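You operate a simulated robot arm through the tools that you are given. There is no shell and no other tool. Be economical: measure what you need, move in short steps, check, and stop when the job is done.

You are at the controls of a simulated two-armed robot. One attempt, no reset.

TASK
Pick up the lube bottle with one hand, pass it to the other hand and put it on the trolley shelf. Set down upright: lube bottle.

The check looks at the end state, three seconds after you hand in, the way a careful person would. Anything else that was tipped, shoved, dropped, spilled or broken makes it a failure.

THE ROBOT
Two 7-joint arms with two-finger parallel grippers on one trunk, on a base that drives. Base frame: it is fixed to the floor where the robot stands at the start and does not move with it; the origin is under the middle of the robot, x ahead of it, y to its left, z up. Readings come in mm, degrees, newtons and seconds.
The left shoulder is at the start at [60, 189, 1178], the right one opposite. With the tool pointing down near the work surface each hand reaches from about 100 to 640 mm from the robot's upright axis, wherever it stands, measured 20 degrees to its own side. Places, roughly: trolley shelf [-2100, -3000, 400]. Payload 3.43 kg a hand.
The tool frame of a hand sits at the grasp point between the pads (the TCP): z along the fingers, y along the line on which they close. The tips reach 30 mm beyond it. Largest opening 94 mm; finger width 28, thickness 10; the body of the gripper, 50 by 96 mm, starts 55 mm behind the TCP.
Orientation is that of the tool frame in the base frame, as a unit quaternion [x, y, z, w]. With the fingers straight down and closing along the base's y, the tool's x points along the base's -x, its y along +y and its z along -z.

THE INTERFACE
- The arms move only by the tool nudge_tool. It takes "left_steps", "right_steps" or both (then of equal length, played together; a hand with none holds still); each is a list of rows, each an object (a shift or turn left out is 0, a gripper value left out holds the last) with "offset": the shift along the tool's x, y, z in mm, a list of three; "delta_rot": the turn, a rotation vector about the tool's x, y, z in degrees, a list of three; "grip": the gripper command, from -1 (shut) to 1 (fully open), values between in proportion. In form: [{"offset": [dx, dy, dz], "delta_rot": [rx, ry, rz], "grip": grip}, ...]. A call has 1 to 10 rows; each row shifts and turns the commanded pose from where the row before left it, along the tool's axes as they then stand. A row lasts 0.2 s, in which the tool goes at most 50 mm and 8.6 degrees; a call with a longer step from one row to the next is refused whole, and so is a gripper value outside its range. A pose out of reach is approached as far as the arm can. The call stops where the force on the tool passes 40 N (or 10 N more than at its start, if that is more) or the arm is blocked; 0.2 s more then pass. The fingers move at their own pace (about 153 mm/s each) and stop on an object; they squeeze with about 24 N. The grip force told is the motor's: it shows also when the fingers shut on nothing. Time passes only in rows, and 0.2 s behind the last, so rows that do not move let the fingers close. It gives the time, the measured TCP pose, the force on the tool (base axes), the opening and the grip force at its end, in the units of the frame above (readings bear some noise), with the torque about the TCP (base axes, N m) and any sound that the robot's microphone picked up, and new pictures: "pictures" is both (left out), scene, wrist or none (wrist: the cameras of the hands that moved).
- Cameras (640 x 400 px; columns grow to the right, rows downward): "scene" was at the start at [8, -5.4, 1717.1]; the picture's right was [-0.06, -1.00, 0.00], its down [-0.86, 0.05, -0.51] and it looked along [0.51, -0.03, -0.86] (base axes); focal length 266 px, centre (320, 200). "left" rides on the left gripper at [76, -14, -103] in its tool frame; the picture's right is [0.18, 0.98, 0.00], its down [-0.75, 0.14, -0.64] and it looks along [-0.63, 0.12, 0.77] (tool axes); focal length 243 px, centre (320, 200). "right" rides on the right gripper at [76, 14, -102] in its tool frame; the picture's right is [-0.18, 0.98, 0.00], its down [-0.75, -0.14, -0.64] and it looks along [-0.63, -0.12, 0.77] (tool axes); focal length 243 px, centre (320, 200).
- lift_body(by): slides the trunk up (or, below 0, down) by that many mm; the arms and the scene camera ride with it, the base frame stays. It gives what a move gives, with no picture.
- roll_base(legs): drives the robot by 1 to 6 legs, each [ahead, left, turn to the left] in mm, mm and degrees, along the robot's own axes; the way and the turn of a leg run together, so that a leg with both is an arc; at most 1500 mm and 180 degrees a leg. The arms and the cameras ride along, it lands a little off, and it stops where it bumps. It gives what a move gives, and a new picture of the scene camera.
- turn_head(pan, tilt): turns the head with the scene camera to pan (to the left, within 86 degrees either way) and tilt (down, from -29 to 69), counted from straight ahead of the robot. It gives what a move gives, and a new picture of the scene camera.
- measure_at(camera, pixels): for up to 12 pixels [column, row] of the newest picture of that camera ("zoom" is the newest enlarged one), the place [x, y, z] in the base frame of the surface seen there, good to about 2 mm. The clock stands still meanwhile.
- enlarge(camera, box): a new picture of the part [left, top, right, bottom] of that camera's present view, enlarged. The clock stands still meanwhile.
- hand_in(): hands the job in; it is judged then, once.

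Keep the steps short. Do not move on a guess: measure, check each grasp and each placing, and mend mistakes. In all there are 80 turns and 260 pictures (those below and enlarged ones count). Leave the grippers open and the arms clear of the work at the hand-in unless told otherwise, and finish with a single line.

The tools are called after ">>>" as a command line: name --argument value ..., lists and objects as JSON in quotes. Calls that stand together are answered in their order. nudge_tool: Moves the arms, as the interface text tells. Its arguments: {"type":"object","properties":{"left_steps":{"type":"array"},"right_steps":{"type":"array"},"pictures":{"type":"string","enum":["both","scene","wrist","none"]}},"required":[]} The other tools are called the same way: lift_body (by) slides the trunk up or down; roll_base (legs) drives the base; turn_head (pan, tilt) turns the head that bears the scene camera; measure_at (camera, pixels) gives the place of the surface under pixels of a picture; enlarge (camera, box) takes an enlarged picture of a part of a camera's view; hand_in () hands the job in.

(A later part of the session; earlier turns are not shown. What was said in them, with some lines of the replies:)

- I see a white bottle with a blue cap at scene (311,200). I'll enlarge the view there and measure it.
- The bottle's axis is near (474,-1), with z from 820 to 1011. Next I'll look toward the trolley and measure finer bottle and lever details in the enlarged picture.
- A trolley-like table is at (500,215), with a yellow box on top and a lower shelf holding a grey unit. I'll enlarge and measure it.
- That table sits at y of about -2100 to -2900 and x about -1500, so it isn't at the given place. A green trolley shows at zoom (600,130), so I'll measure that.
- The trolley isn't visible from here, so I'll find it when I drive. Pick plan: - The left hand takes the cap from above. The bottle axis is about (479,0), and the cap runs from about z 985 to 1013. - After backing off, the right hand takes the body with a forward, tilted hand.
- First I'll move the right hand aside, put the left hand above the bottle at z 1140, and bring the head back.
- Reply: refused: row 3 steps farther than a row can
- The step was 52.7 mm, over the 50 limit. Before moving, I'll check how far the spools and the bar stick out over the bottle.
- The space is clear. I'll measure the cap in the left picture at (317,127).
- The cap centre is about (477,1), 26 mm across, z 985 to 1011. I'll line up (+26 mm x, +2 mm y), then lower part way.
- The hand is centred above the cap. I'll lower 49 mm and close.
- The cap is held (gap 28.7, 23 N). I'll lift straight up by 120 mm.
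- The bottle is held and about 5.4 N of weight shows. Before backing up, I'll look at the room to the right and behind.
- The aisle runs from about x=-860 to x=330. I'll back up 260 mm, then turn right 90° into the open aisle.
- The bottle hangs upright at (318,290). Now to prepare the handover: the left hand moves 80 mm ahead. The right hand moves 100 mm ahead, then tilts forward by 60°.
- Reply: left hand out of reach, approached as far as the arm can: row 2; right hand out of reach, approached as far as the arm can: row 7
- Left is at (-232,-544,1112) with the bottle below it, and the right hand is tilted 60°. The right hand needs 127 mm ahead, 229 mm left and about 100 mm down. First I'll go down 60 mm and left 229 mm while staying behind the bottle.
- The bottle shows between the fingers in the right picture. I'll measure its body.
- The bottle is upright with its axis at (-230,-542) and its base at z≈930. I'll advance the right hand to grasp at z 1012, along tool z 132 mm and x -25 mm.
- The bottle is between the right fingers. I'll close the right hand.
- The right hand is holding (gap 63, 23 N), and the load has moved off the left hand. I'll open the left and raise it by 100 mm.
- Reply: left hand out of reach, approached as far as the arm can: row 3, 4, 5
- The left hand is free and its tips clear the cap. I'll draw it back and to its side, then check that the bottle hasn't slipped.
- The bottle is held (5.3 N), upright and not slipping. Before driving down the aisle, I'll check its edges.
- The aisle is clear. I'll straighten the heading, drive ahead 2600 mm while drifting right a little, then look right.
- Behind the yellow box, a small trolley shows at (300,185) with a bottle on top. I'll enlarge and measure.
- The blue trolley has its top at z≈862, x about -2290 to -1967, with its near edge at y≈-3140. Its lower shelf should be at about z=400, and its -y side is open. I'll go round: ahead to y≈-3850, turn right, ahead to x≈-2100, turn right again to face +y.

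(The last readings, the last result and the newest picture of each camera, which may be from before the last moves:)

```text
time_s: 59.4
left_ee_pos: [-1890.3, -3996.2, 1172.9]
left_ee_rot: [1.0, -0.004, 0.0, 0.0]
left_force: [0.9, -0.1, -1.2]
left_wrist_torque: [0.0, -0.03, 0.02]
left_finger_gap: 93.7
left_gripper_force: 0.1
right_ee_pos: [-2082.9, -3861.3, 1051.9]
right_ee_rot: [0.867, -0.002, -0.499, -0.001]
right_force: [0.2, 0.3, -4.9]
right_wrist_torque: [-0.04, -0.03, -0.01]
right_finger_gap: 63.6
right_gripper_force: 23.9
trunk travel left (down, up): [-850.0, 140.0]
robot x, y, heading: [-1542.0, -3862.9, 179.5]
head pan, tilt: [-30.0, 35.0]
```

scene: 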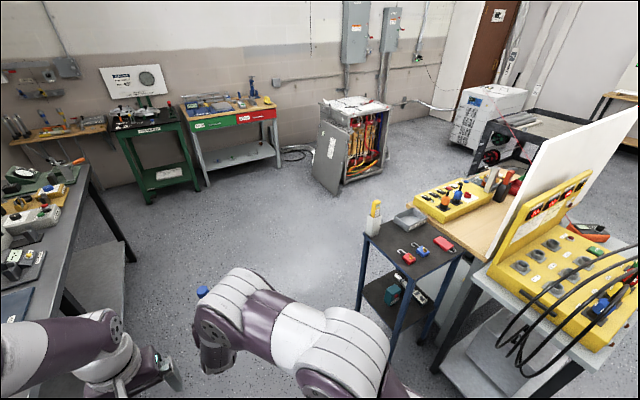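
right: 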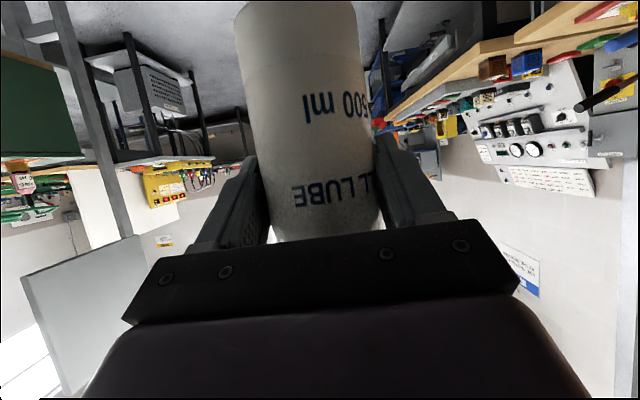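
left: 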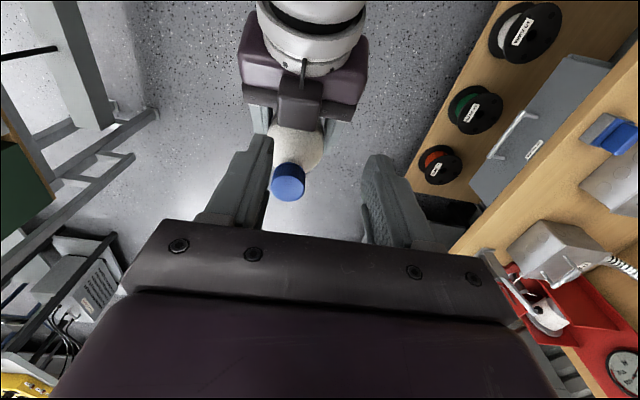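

The trolley's lower shelf shows at (395,290) with a few items on it. I'll measure the trolley and the bench on the left.

>>> measure_at --camera "scene" --pixels '[[366, 233], [400, 275], [465, 250], [416, 215], [375, 290], [395, 305], [415, 300], [393, 292], [90, 170], [375, 280], [120, 260], [400, 325]]'

>>> enlarge --camera "scene" --box '[330, 190, 490, 350]'

```text
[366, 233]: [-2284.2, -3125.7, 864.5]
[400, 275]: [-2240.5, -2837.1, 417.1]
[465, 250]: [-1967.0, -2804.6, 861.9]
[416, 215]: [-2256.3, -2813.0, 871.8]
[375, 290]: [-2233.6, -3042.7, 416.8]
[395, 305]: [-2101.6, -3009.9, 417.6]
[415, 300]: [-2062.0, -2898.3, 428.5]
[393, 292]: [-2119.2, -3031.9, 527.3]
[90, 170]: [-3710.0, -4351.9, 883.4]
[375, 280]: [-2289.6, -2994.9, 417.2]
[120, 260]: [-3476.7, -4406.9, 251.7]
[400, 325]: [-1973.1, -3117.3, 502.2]
```

```text
2.50 times, centred on (410, 270) of scene
```

zoom: 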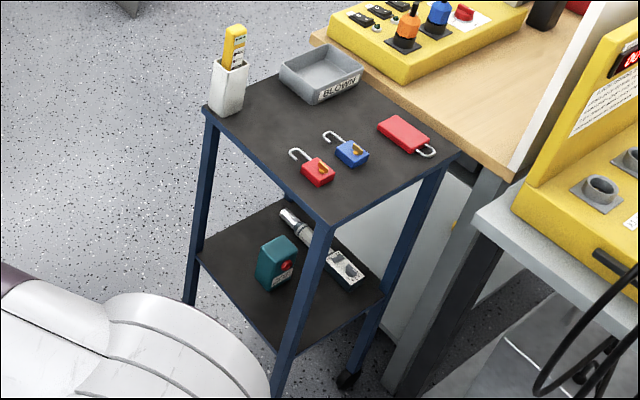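

The shelf surface is at z=417, x -2300 to -1965, y -3140 to -2800, with a teal box in the middle and a torch behind it. I'll measure those items' extents.

>>> measure_at --camera "zoom" --pixels '[[260, 247], [282, 237], [298, 250], [270, 290], [260, 280], [292, 275], [282, 212], [300, 230], [335, 275], [360, 282], [230, 290], [280, 335]]'

```text
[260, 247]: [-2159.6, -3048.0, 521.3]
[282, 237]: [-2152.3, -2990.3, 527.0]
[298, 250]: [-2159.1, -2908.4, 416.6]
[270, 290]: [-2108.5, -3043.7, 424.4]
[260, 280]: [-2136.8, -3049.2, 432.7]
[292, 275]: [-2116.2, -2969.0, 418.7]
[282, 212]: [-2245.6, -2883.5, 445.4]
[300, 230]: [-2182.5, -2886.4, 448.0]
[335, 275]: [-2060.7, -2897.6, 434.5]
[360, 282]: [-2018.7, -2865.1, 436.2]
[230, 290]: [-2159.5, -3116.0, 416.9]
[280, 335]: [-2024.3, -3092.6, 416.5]
```

I'll place at about x=-2225, y=-3080, front left of the teal box. I'll drive to x≈-2225 and turn right to face the trolley.

>>> roll_base --legs '[[683, 0, 0], [0, 0, -89.6]]'

>>> turn_head --pan 0 --tilt 50

```text
time_s: 67.0
left_ee_pos: [-2347.8, -3511.8, 1172.0]
left_ee_rot: [-0.702, 0.712, 0.0, 0.0]
left_force: [0.1, 0.4, 0.6]
left_wrist_torque: [0.01, -0.01, 0.0]
left_finger_gap: 94.0
left_gripper_force: 0.1
right_ee_pos: [-2212.6, -3320.7, 1051.3]
right_ee_rot: [-0.608, 0.617, 0.351, 0.356]
right_force: [-0.3, 0.6, -4.7]
right_wrist_torque: [-0.02, 0.0, -0.03]
right_finger_gap: 63.2
right_gripper_force: 23.2
trunk travel left (down, up): [-850.0, 140.0]
robot x, y, heading: [-2216.1, -3860.6, 89.1]
head pan, tilt: [-30.0, 35.0]
```

scene: 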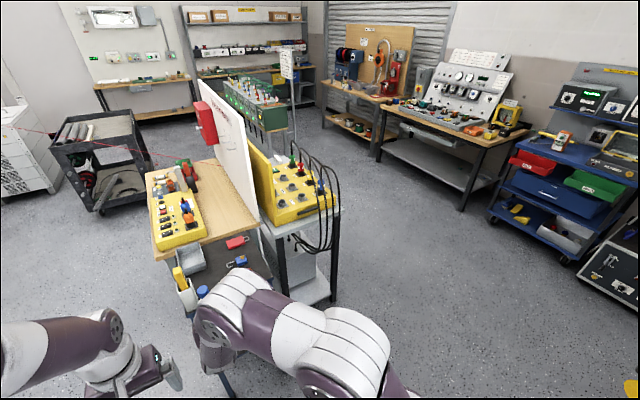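

```text
time_s: 68.0
left_ee_pos: [-2348.7, -3512.0, 1172.2]
left_ee_rot: [-0.702, 0.712, 0.0, 0.0]
left_force: [-1.0, 0.3, -0.7]
left_wrist_torque: [0.0, 0.01, 0.01]
left_finger_gap: 94.2
left_gripper_force: 0.0
right_ee_pos: [-2211.5, -3320.5, 1051.4]
right_ee_rot: [-0.608, 0.617, 0.35, 0.356]
right_force: [-0.1, -0.5, -5.1]
right_wrist_torque: [-0.04, 0.0, -0.01]
right_finger_gap: 63.2
right_gripper_force: 24.0
trunk travel left (down, up): [-850.0, 140.0]
robot x, y, heading: [-2214.2, -3860.5, 89.4]
head pan, tilt: [0.0, 50.0]
```

scene: 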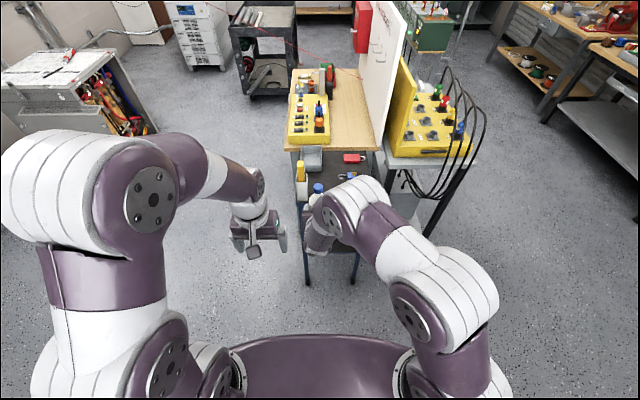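

The hand is 180 mm short of the trolley edge, so I can lower the trunk 300 mm and then another 215 mm. That puts the bottle base about 35 mm above shelf level.

>>> lift_body --by -300

>>> lift_body --by -215

>>> turn_head --pan 0 --tilt 40

```text
time_s: 71.0
left_ee_pos: [-2347.9, -3512.3, 872.0]
left_ee_rot: [-0.702, 0.712, 0.0, 0.001]
left_force: [-1.1, 0.1, -0.4]
left_wrist_torque: [0.03, -0.03, -0.02]
left_finger_gap: 93.8
left_gripper_force: 0.0
right_ee_pos: [-2210.6, -3320.8, 751.8]
right_ee_rot: [-0.609, 0.616, 0.351, 0.355]
right_force: [0.2, -1.1, -5.1]
right_wrist_torque: [-0.05, 0.01, 0.0]
right_finger_gap: 63.2
right_gripper_force: 24.3
trunk travel left (down, up): [-550.0, 440.0]
robot x, y, heading: [-2215.9, -3861.8, 89.3]
head pan, tilt: [0.0, 50.0]
```

```text
time_s: 73.3
left_ee_pos: [-2348.3, -3511.7, 658.0]
left_ee_rot: [-0.702, 0.712, 0.0, 0.0]
left_force: [-0.7, -0.4, -0.5]
left_wrist_torque: [0.04, 0.01, -0.02]
left_finger_gap: 94.2
left_gripper_force: 0.0
right_ee_pos: [-2211.2, -3319.0, 535.4]
right_ee_rot: [-0.609, 0.617, 0.35, 0.355]
right_force: [-0.1, -0.1, -5.0]
right_wrist_torque: [-0.01, 0.0, 0.0]
right_finger_gap: 63.1
right_gripper_force: 24.2
trunk travel left (down, up): [-335.0, 655.0]
robot x, y, heading: [-2214.5, -3862.5, 89.1]
head pan, tilt: [0.0, 50.0]
```

```text
time_s: 74.0
left_ee_pos: [-2348.2, -3512.1, 657.3]
left_ee_rot: [-0.703, 0.712, 0.0, 0.0]
left_force: [-0.1, 0.3, 0.1]
left_wrist_torque: [-0.01, -0.01, 0.0]
left_finger_gap: 94.2
left_gripper_force: 0.1
right_ee_pos: [-2211.1, -3320.4, 536.2]
right_ee_rot: [-0.609, 0.617, 0.351, 0.355]
right_force: [-0.6, -0.3, -4.4]
right_wrist_torque: [-0.03, -0.01, -0.02]
right_finger_gap: 62.9
right_gripper_force: 23.6
trunk travel left (down, up): [-335.0, 655.0]
robot x, y, heading: [-2215.5, -3864.6, 89.3]
head pan, tilt: [0.0, 40.0]
```

scene: 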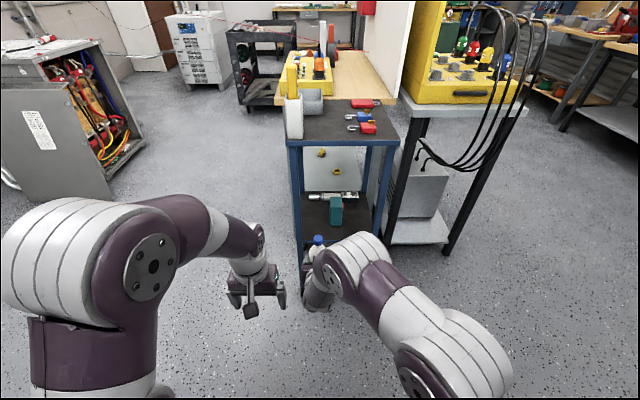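

The view into the lower shelf is good. I'll enlarge it and measure the posts, the shelf edge and the gap left of the teal box.

>>> enlarge --camera "scene" --box '[270, 120, 420, 320]'

>>> measure_at --camera "scene" --pixels '[[300, 210], [297, 230], [330, 215], [341, 215], [335, 199], [315, 220], [306, 230], [310, 225], [385, 200], [320, 239], [340, 140], [335, 222]]'

```text
2.00 times, centred on (345, 220) of scene
```

zoom: 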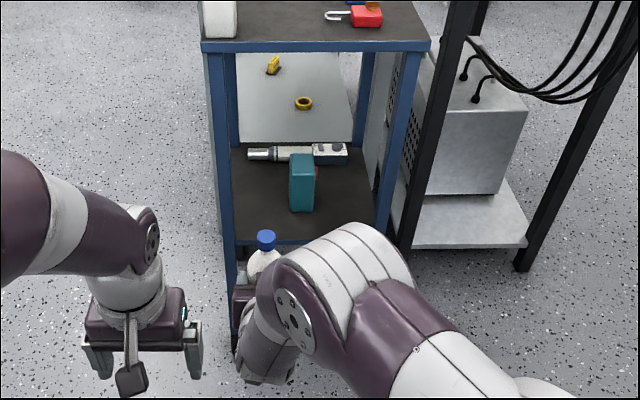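

```text
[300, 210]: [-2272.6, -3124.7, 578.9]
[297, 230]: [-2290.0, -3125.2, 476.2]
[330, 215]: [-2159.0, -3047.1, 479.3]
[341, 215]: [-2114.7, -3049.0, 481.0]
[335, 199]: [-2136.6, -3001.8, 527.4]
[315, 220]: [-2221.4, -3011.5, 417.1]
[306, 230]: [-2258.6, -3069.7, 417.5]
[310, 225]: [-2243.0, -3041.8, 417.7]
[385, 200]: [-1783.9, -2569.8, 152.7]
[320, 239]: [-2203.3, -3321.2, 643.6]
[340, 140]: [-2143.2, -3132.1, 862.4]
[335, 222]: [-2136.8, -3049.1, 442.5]
```

The left post's inner edge is at x≈-2268. The teal box is at x -2160 to -2108 with its front at y=-3049. The target is TCP (-2205, -3085). I'll drive ahead 140 mm first and finish with the arm.

>>> roll_base --legs '[[140, 0, 0]]'

>>> enlarge --camera "right" --box '[0, 0, 640, 400]'

```text
time_s: 75.3
left_ee_pos: [-2345.8, -3371.7, 656.9]
left_ee_rot: [-0.702, 0.713, 0.0, 0.0]
left_force: [-0.1, -0.4, -1.0]
left_wrist_torque: [0.0, -0.01, 0.0]
left_finger_gap: 94.0
left_gripper_force: 0.1
right_ee_pos: [-2208.9, -3180.3, 535.4]
right_ee_rot: [-0.609, 0.617, 0.35, 0.356]
right_force: [0.7, -0.1, -5.3]
right_wrist_torque: [-0.04, -0.03, 0.0]
right_finger_gap: 63.1
right_gripper_force: 24.2
trunk travel left (down, up): [-335.0, 655.0]
robot x, y, heading: [-2208.7, -3723.6, 89.4]
head pan, tilt: [0.0, 40.0]
```

scene: 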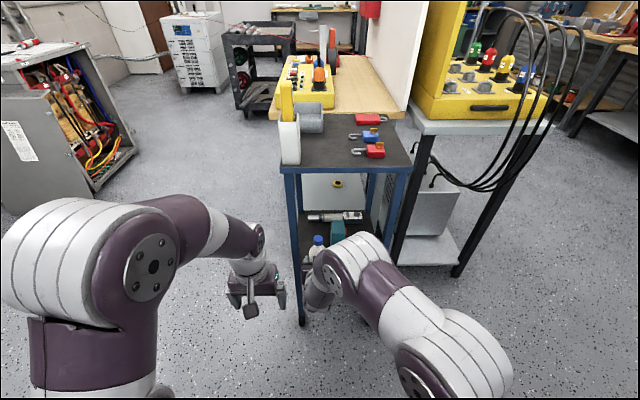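

```text
1.00 times, centred on (320, 200) of right
```

zoom: 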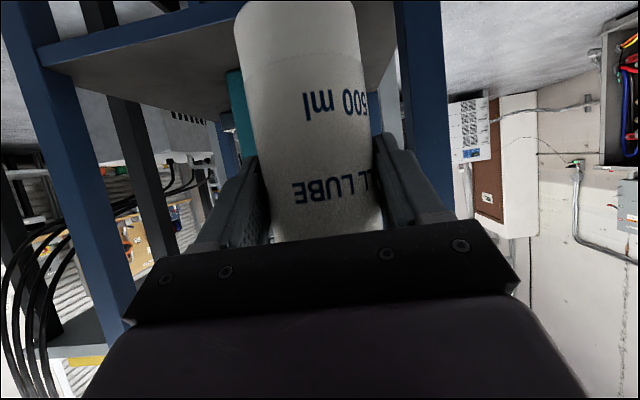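

The bottle lines up between the left post and the teal box. I'll move the arm ahead 95 mm and 4 mm right, keeping its height.

>>> nudge_tool --right_steps '[{"offset": [-12, -2, 20.5]}, {"offset": [-12, -2, 20.5]}, {"offset": [-12, 0, 20.5]}, {"offset": [-11.5, 0, 20.5]}, {}]' --pictures "both"

```text
time_s: 76.5
left_ee_pos: [-2346.9, -3371.8, 657.2]
left_ee_rot: [-0.702, 0.713, 0.0, -0.001]
left_force: [-0.2, 0.3, -0.9]
left_wrist_torque: [-0.01, 0.02, -0.01]
left_finger_gap: 94.0
left_gripper_force: 0.1
right_ee_pos: [-2202.9, -3084.7, 533.3]
right_ee_rot: [-0.608, 0.617, 0.35, 0.356]
right_force: [0.1, 0.1, -5.1]
right_wrist_torque: [-0.01, -0.05, -0.01]
right_finger_gap: 63.2
right_gripper_force: 23.7
trunk travel left (down, up): [-335.0, 655.0]
robot x, y, heading: [-2212.0, -3723.5, 88.9]
head pan, tilt: [0.0, 40.0]
```

scene: 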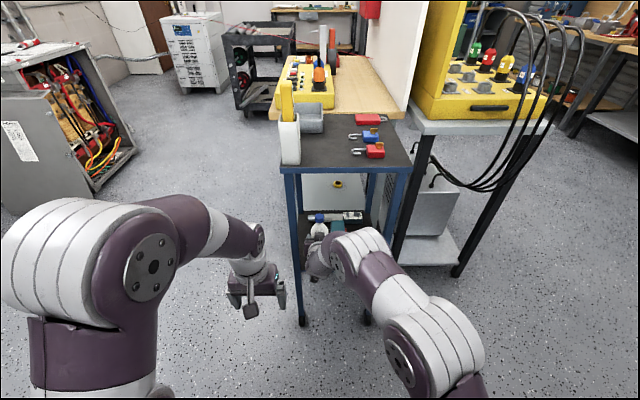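
right: 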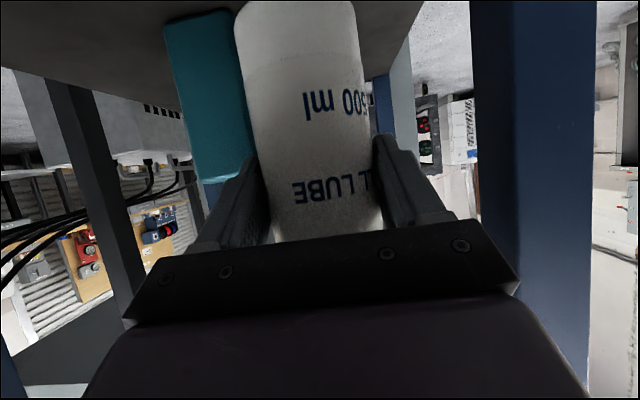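

Clear on both sides. I'll lower 28 mm, then take small steps and watch the force.

>>> nudge_tool --right_steps '[{"offset": [8.7, 0, 5]}, {"offset": [8.7, 0, 5]}, {"offset": [6.9, 0, 4]}, {}]' --pictures "wrist"

>>> nudge_tool --right_steps '[{"offset": [2.6, 0, 1.5]}, {}]' --pictures "none"

```text
time_s: 77.5
left_ee_pos: [-2346.9, -3372.0, 658.1]
left_ee_rot: [-0.702, 0.713, 0.0, 0.0]
left_force: [0.5, -0.3, -0.1]
left_wrist_torque: [-0.03, -0.03, -0.03]
left_finger_gap: 94.2
left_gripper_force: 0.0
right_ee_pos: [-2202.4, -3084.3, 507.6]
right_ee_rot: [-0.608, 0.616, 0.351, 0.356]
right_force: [0.5, 0.2, -4.9]
right_wrist_torque: [0.0, 0.02, -0.02]
right_finger_gap: 63.1
right_gripper_force: 24.2
trunk travel left (down, up): [-335.0, 655.0]
robot x, y, heading: [-2214.9, -3720.3, 89.3]
head pan, tilt: [0.0, 40.0]
```

right: 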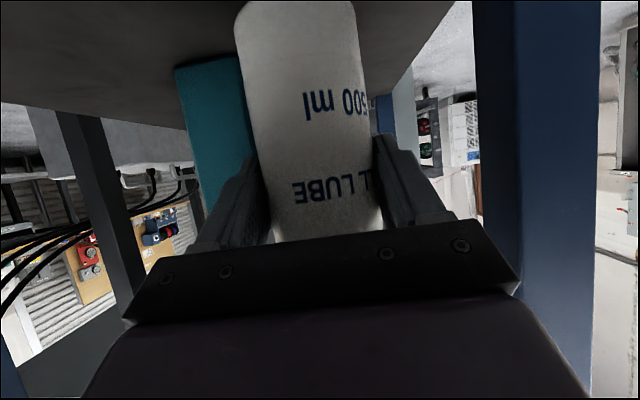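

```text
time_s: 78.1
left_ee_pos: [-2345.5, -3370.7, 657.3]
left_ee_rot: [-0.702, 0.712, 0.0, 0.0]
left_force: [0.2, 0.4, 0.4]
left_wrist_torque: [-0.01, 0.0, -0.01]
left_finger_gap: 94.1
left_gripper_force: 0.1
right_ee_pos: [-2204.4, -3084.1, 504.6]
right_ee_rot: [-0.608, 0.616, 0.351, 0.356]
right_force: [-0.3, -0.2, -4.6]
right_wrist_torque: [0.0, -0.06, 0.0]
right_finger_gap: 63.3
right_gripper_force: 24.3
trunk travel left (down, up): [-335.0, 655.0]
robot x, y, heading: [-2211.9, -3721.0, 89.2]
head pan, tilt: [0.0, 40.0]
```

Not touching yet (force still -4.6 N). I'll continue in small steps.

>>> nudge_tool --right_steps '[{"offset": [1.73, 0, 1]}, {}]' --pictures "none"

>>> nudge_tool --right_steps '[{"offset": [1.73, 0, 1]}, {}]' --pictures "none"

```text
time_s: 78.7
left_ee_pos: [-2347.1, -3371.0, 656.8]
left_ee_rot: [-0.702, 0.713, 0.0, 0.0]
left_force: [-0.1, 0.2, -0.5]
left_wrist_torque: [-0.01, -0.03, 0.0]
left_finger_gap: 94.0
left_gripper_force: 0.0
right_ee_pos: [-2204.3, -3085.2, 504.1]
right_ee_rot: [-0.608, 0.617, 0.35, 0.355]
right_force: [-0.7, 0.2, -5.2]
right_wrist_torque: [-0.05, 0.05, -0.01]
right_finger_gap: 63.2
right_gripper_force: 24.0
trunk travel left (down, up): [-335.0, 655.0]
robot x, y, heading: [-2211.8, -3723.1, 89.2]
head pan, tilt: [0.0, 40.0]
```

```text
time_s: 79.3
left_ee_pos: [-2346.2, -3370.6, 657.8]
left_ee_rot: [-0.701, 0.713, 0.0, 0.0]
left_force: [0.3, 0.6, -0.2]
left_wrist_torque: [0.01, 0.03, 0.0]
left_finger_gap: 94.1
left_gripper_force: 0.1
right_ee_pos: [-2204.4, -3084.5, 501.9]
right_ee_rot: [-0.608, 0.617, 0.35, 0.356]
right_force: [1.1, -0.3, -5.2]
right_wrist_torque: [-0.02, 0.0, -0.02]
right_finger_gap: 63.0
right_gripper_force: 24.3
trunk travel left (down, up): [-335.0, 655.0]
robot x, y, heading: [-2212.7, -3719.4, 89.3]
head pan, tilt: [0.0, 40.0]
```

>>> nudge_tool --right_steps '[{"offset": [1.73, 0, 1]}, {}]' --pictures "none"

>>> nudge_tool --right_steps '[{"offset": [1.3, 0, 0.75]}, {}]' --pictures "none"

```text
time_s: 79.9
left_ee_pos: [-2345.5, -3372.1, 656.4]
left_ee_rot: [-0.701, 0.713, 0.0, 0.0]
left_force: [-0.4, 0.6, 0.1]
left_wrist_torque: [-0.03, 0.01, 0.03]
left_finger_gap: 94.0
left_gripper_force: 0.1
right_ee_pos: [-2204.3, -3084.5, 499.3]
right_ee_rot: [-0.608, 0.617, 0.35, 0.356]
right_force: [-0.4, -2.3, -2.6]
right_wrist_torque: [-0.11, 0.04, 0.0]
right_finger_gap: 63.1
right_gripper_force: 23.8
trunk travel left (down, up): [-335.0, 655.0]
robot x, y, heading: [-2212.0, -3720.0, 89.1]
head pan, tilt: [0.0, 40.0]
```

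```text
time_s: 80.5
left_ee_pos: [-2346.1, -3372.0, 658.0]
left_ee_rot: [-0.702, 0.713, 0.0, 0.0]
left_force: [0.5, -0.9, 0.0]
left_wrist_torque: [-0.02, -0.02, 0.0]
left_finger_gap: 94.3
left_gripper_force: 0.0
right_ee_pos: [-2203.9, -3085.9, 499.7]
right_ee_rot: [-0.607, 0.617, 0.351, 0.357]
right_force: [2.9, -0.5, 6.2]
right_wrist_torque: [-0.3, -0.05, 0.04]
right_finger_gap: 63.3
right_gripper_force: 24.3
trunk travel left (down, up): [-335.0, 655.0]
robot x, y, heading: [-2213.5, -3726.0, 89.3]
head pan, tilt: [0.0, 40.0]
```

Contact made (force turned to +6 N). I'll check the scene zoom, then open gently to about 80 mm.

>>> nudge_tool --right_steps '[{"grip": 0.42}, {"grip": 0.55}, {"grip": 0.68}, {}]' --pictures "both"

```text
time_s: 81.5
left_ee_pos: [-2344.8, -3372.3, 656.5]
left_ee_rot: [-0.702, 0.713, 0.0, 0.001]
left_force: [-0.2, -0.5, -0.1]
left_wrist_torque: [0.04, 0.0, 0.04]
left_finger_gap: 93.8
left_gripper_force: 0.1
right_ee_pos: [-2204.8, -3085.5, 497.9]
right_ee_rot: [-0.608, 0.617, 0.351, 0.356]
right_force: [-0.2, -0.4, -1.2]
right_wrist_torque: [0.0, 0.05, -0.05]
right_finger_gap: 78.8
right_gripper_force: 0.1
trunk travel left (down, up): [-335.0, 655.0]
robot x, y, heading: [-2215.6, -3720.9, 89.1]
head pan, tilt: [0.0, 40.0]
```

scene: 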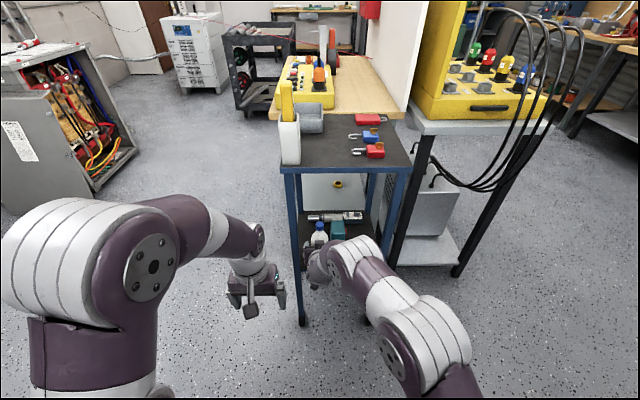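
right: 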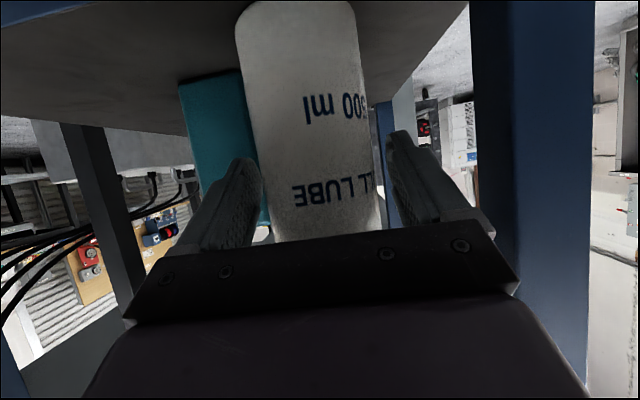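

The bottle stands free. I'll withdraw the right hand straight back along its axis.

>>> nudge_tool --right_steps '[{"offset": [0, 0, -15]}, {"offset": [0, 0, -25]}, {"offset": [0, 0, -35]}, {"offset": [0, 0, -40]}, {"offset": [0, 0, -40]}, {"offset": [0, 0, -20]}, {}]' --pictures "both"

```text
time_s: 83.1
left_ee_pos: [-2346.9, -3371.8, 658.1]
left_ee_rot: [-0.701, 0.713, 0.0, 0.0]
left_force: [0.1, 0.3, 0.8]
left_wrist_torque: [-0.02, 0.02, 0.01]
left_finger_gap: 94.2
left_gripper_force: 0.1
right_ee_pos: [-2205.7, -3236.3, 586.0]
right_ee_rot: [-0.608, 0.617, 0.35, 0.356]
right_force: [-0.3, 0.7, 0.1]
right_wrist_torque: [-0.02, -0.02, 0.0]
right_finger_gap: 79.0
right_gripper_force: 0.1
trunk travel left (down, up): [-335.0, 655.0]
robot x, y, heading: [-2214.8, -3718.5, 89.2]
head pan, tilt: [0.0, 40.0]
```

scene: 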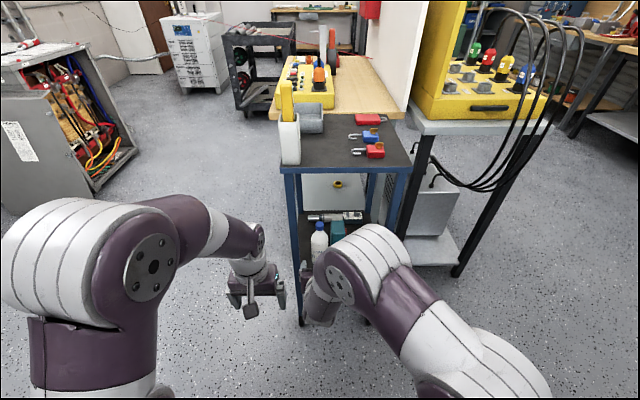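
right: 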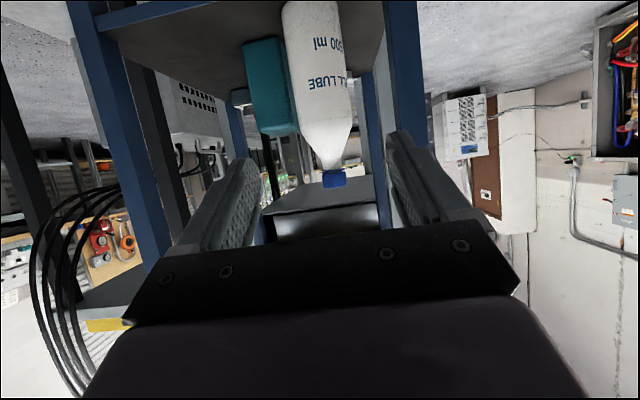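

The hand is clear and the bottle stands on the shelf. I'll back off, open both grippers fully and check.

>>> roll_base --legs '[[-200, 0, 0]]'

>>> nudge_tool --left_steps '[{"grip": 1}, {}]' --right_steps '[{"grip": 1}, {}]' --pictures "none"

>>> enlarge --camera "scene" --box '[260, 90, 430, 280]'

>>> enlarge --camera "right" --box '[0, 0, 640, 400]'

```text
time_s: 84.7
left_ee_pos: [-2350.6, -3573.8, 657.5]
left_ee_rot: [-0.703, 0.711, 0.0, -0.001]
left_force: [-0.6, -0.8, 0.0]
left_wrist_torque: [0.01, -0.03, 0.01]
left_finger_gap: 94.1
left_gripper_force: 0.0
right_ee_pos: [-2210.1, -3437.7, 585.6]
right_ee_rot: [-0.609, 0.616, 0.351, 0.356]
right_force: [0.1, 0.1, 0.7]
right_wrist_torque: [0.0, -0.04, 0.03]
right_finger_gap: 79.1
right_gripper_force: 0.1
trunk travel left (down, up): [-335.0, 655.0]
robot x, y, heading: [-2214.3, -3925.5, 89.3]
head pan, tilt: [0.0, 40.0]
```

scene: 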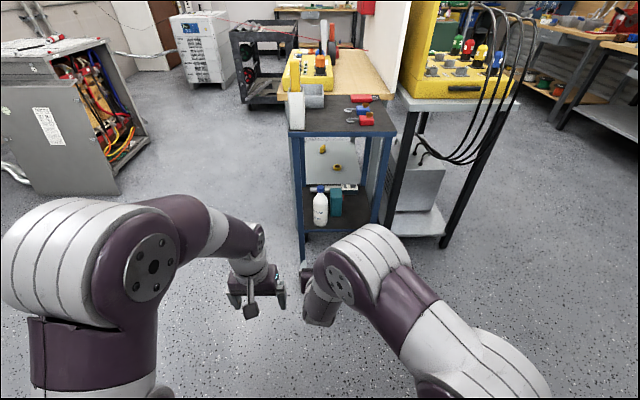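

```text
time_s: 85.3
left_ee_pos: [-2350.1, -3574.3, 658.0]
left_ee_rot: [-0.703, 0.711, 0.0, 0.001]
left_force: [0.1, -0.6, -0.5]
left_wrist_torque: [0.03, -0.01, -0.04]
left_finger_gap: 94.0
left_gripper_force: 0.1
right_ee_pos: [-2208.1, -3435.9, 585.3]
right_ee_rot: [-0.609, 0.616, 0.351, 0.356]
right_force: [0.0, -0.2, -0.2]
right_wrist_torque: [0.02, 0.0, 0.02]
right_finger_gap: 94.1
right_gripper_force: 0.1
trunk travel left (down, up): [-335.0, 655.0]
robot x, y, heading: [-2213.7, -3923.5, 89.4]
head pan, tilt: [0.0, 40.0]
```

```text
2.11 times, centred on (345, 185) of scene
```

zoom: 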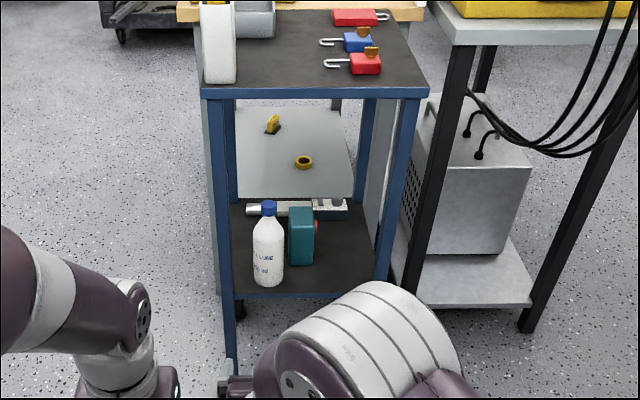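

```text
1.00 times, centred on (320, 200) of right
```

zoom: 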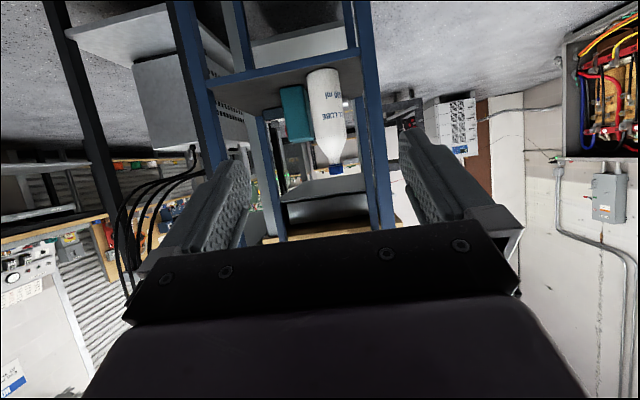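

The bottle stands upright on the trolley's lower shelf, nothing else there was disturbed, and both grippers are open and clear. I'm handing in.

>>> hand_in

```text
The job is handed in.
```

The lube bottle was picked up with the left hand, passed to the right, and set down upright on the trolley's lower shelf, and the job is handed in.
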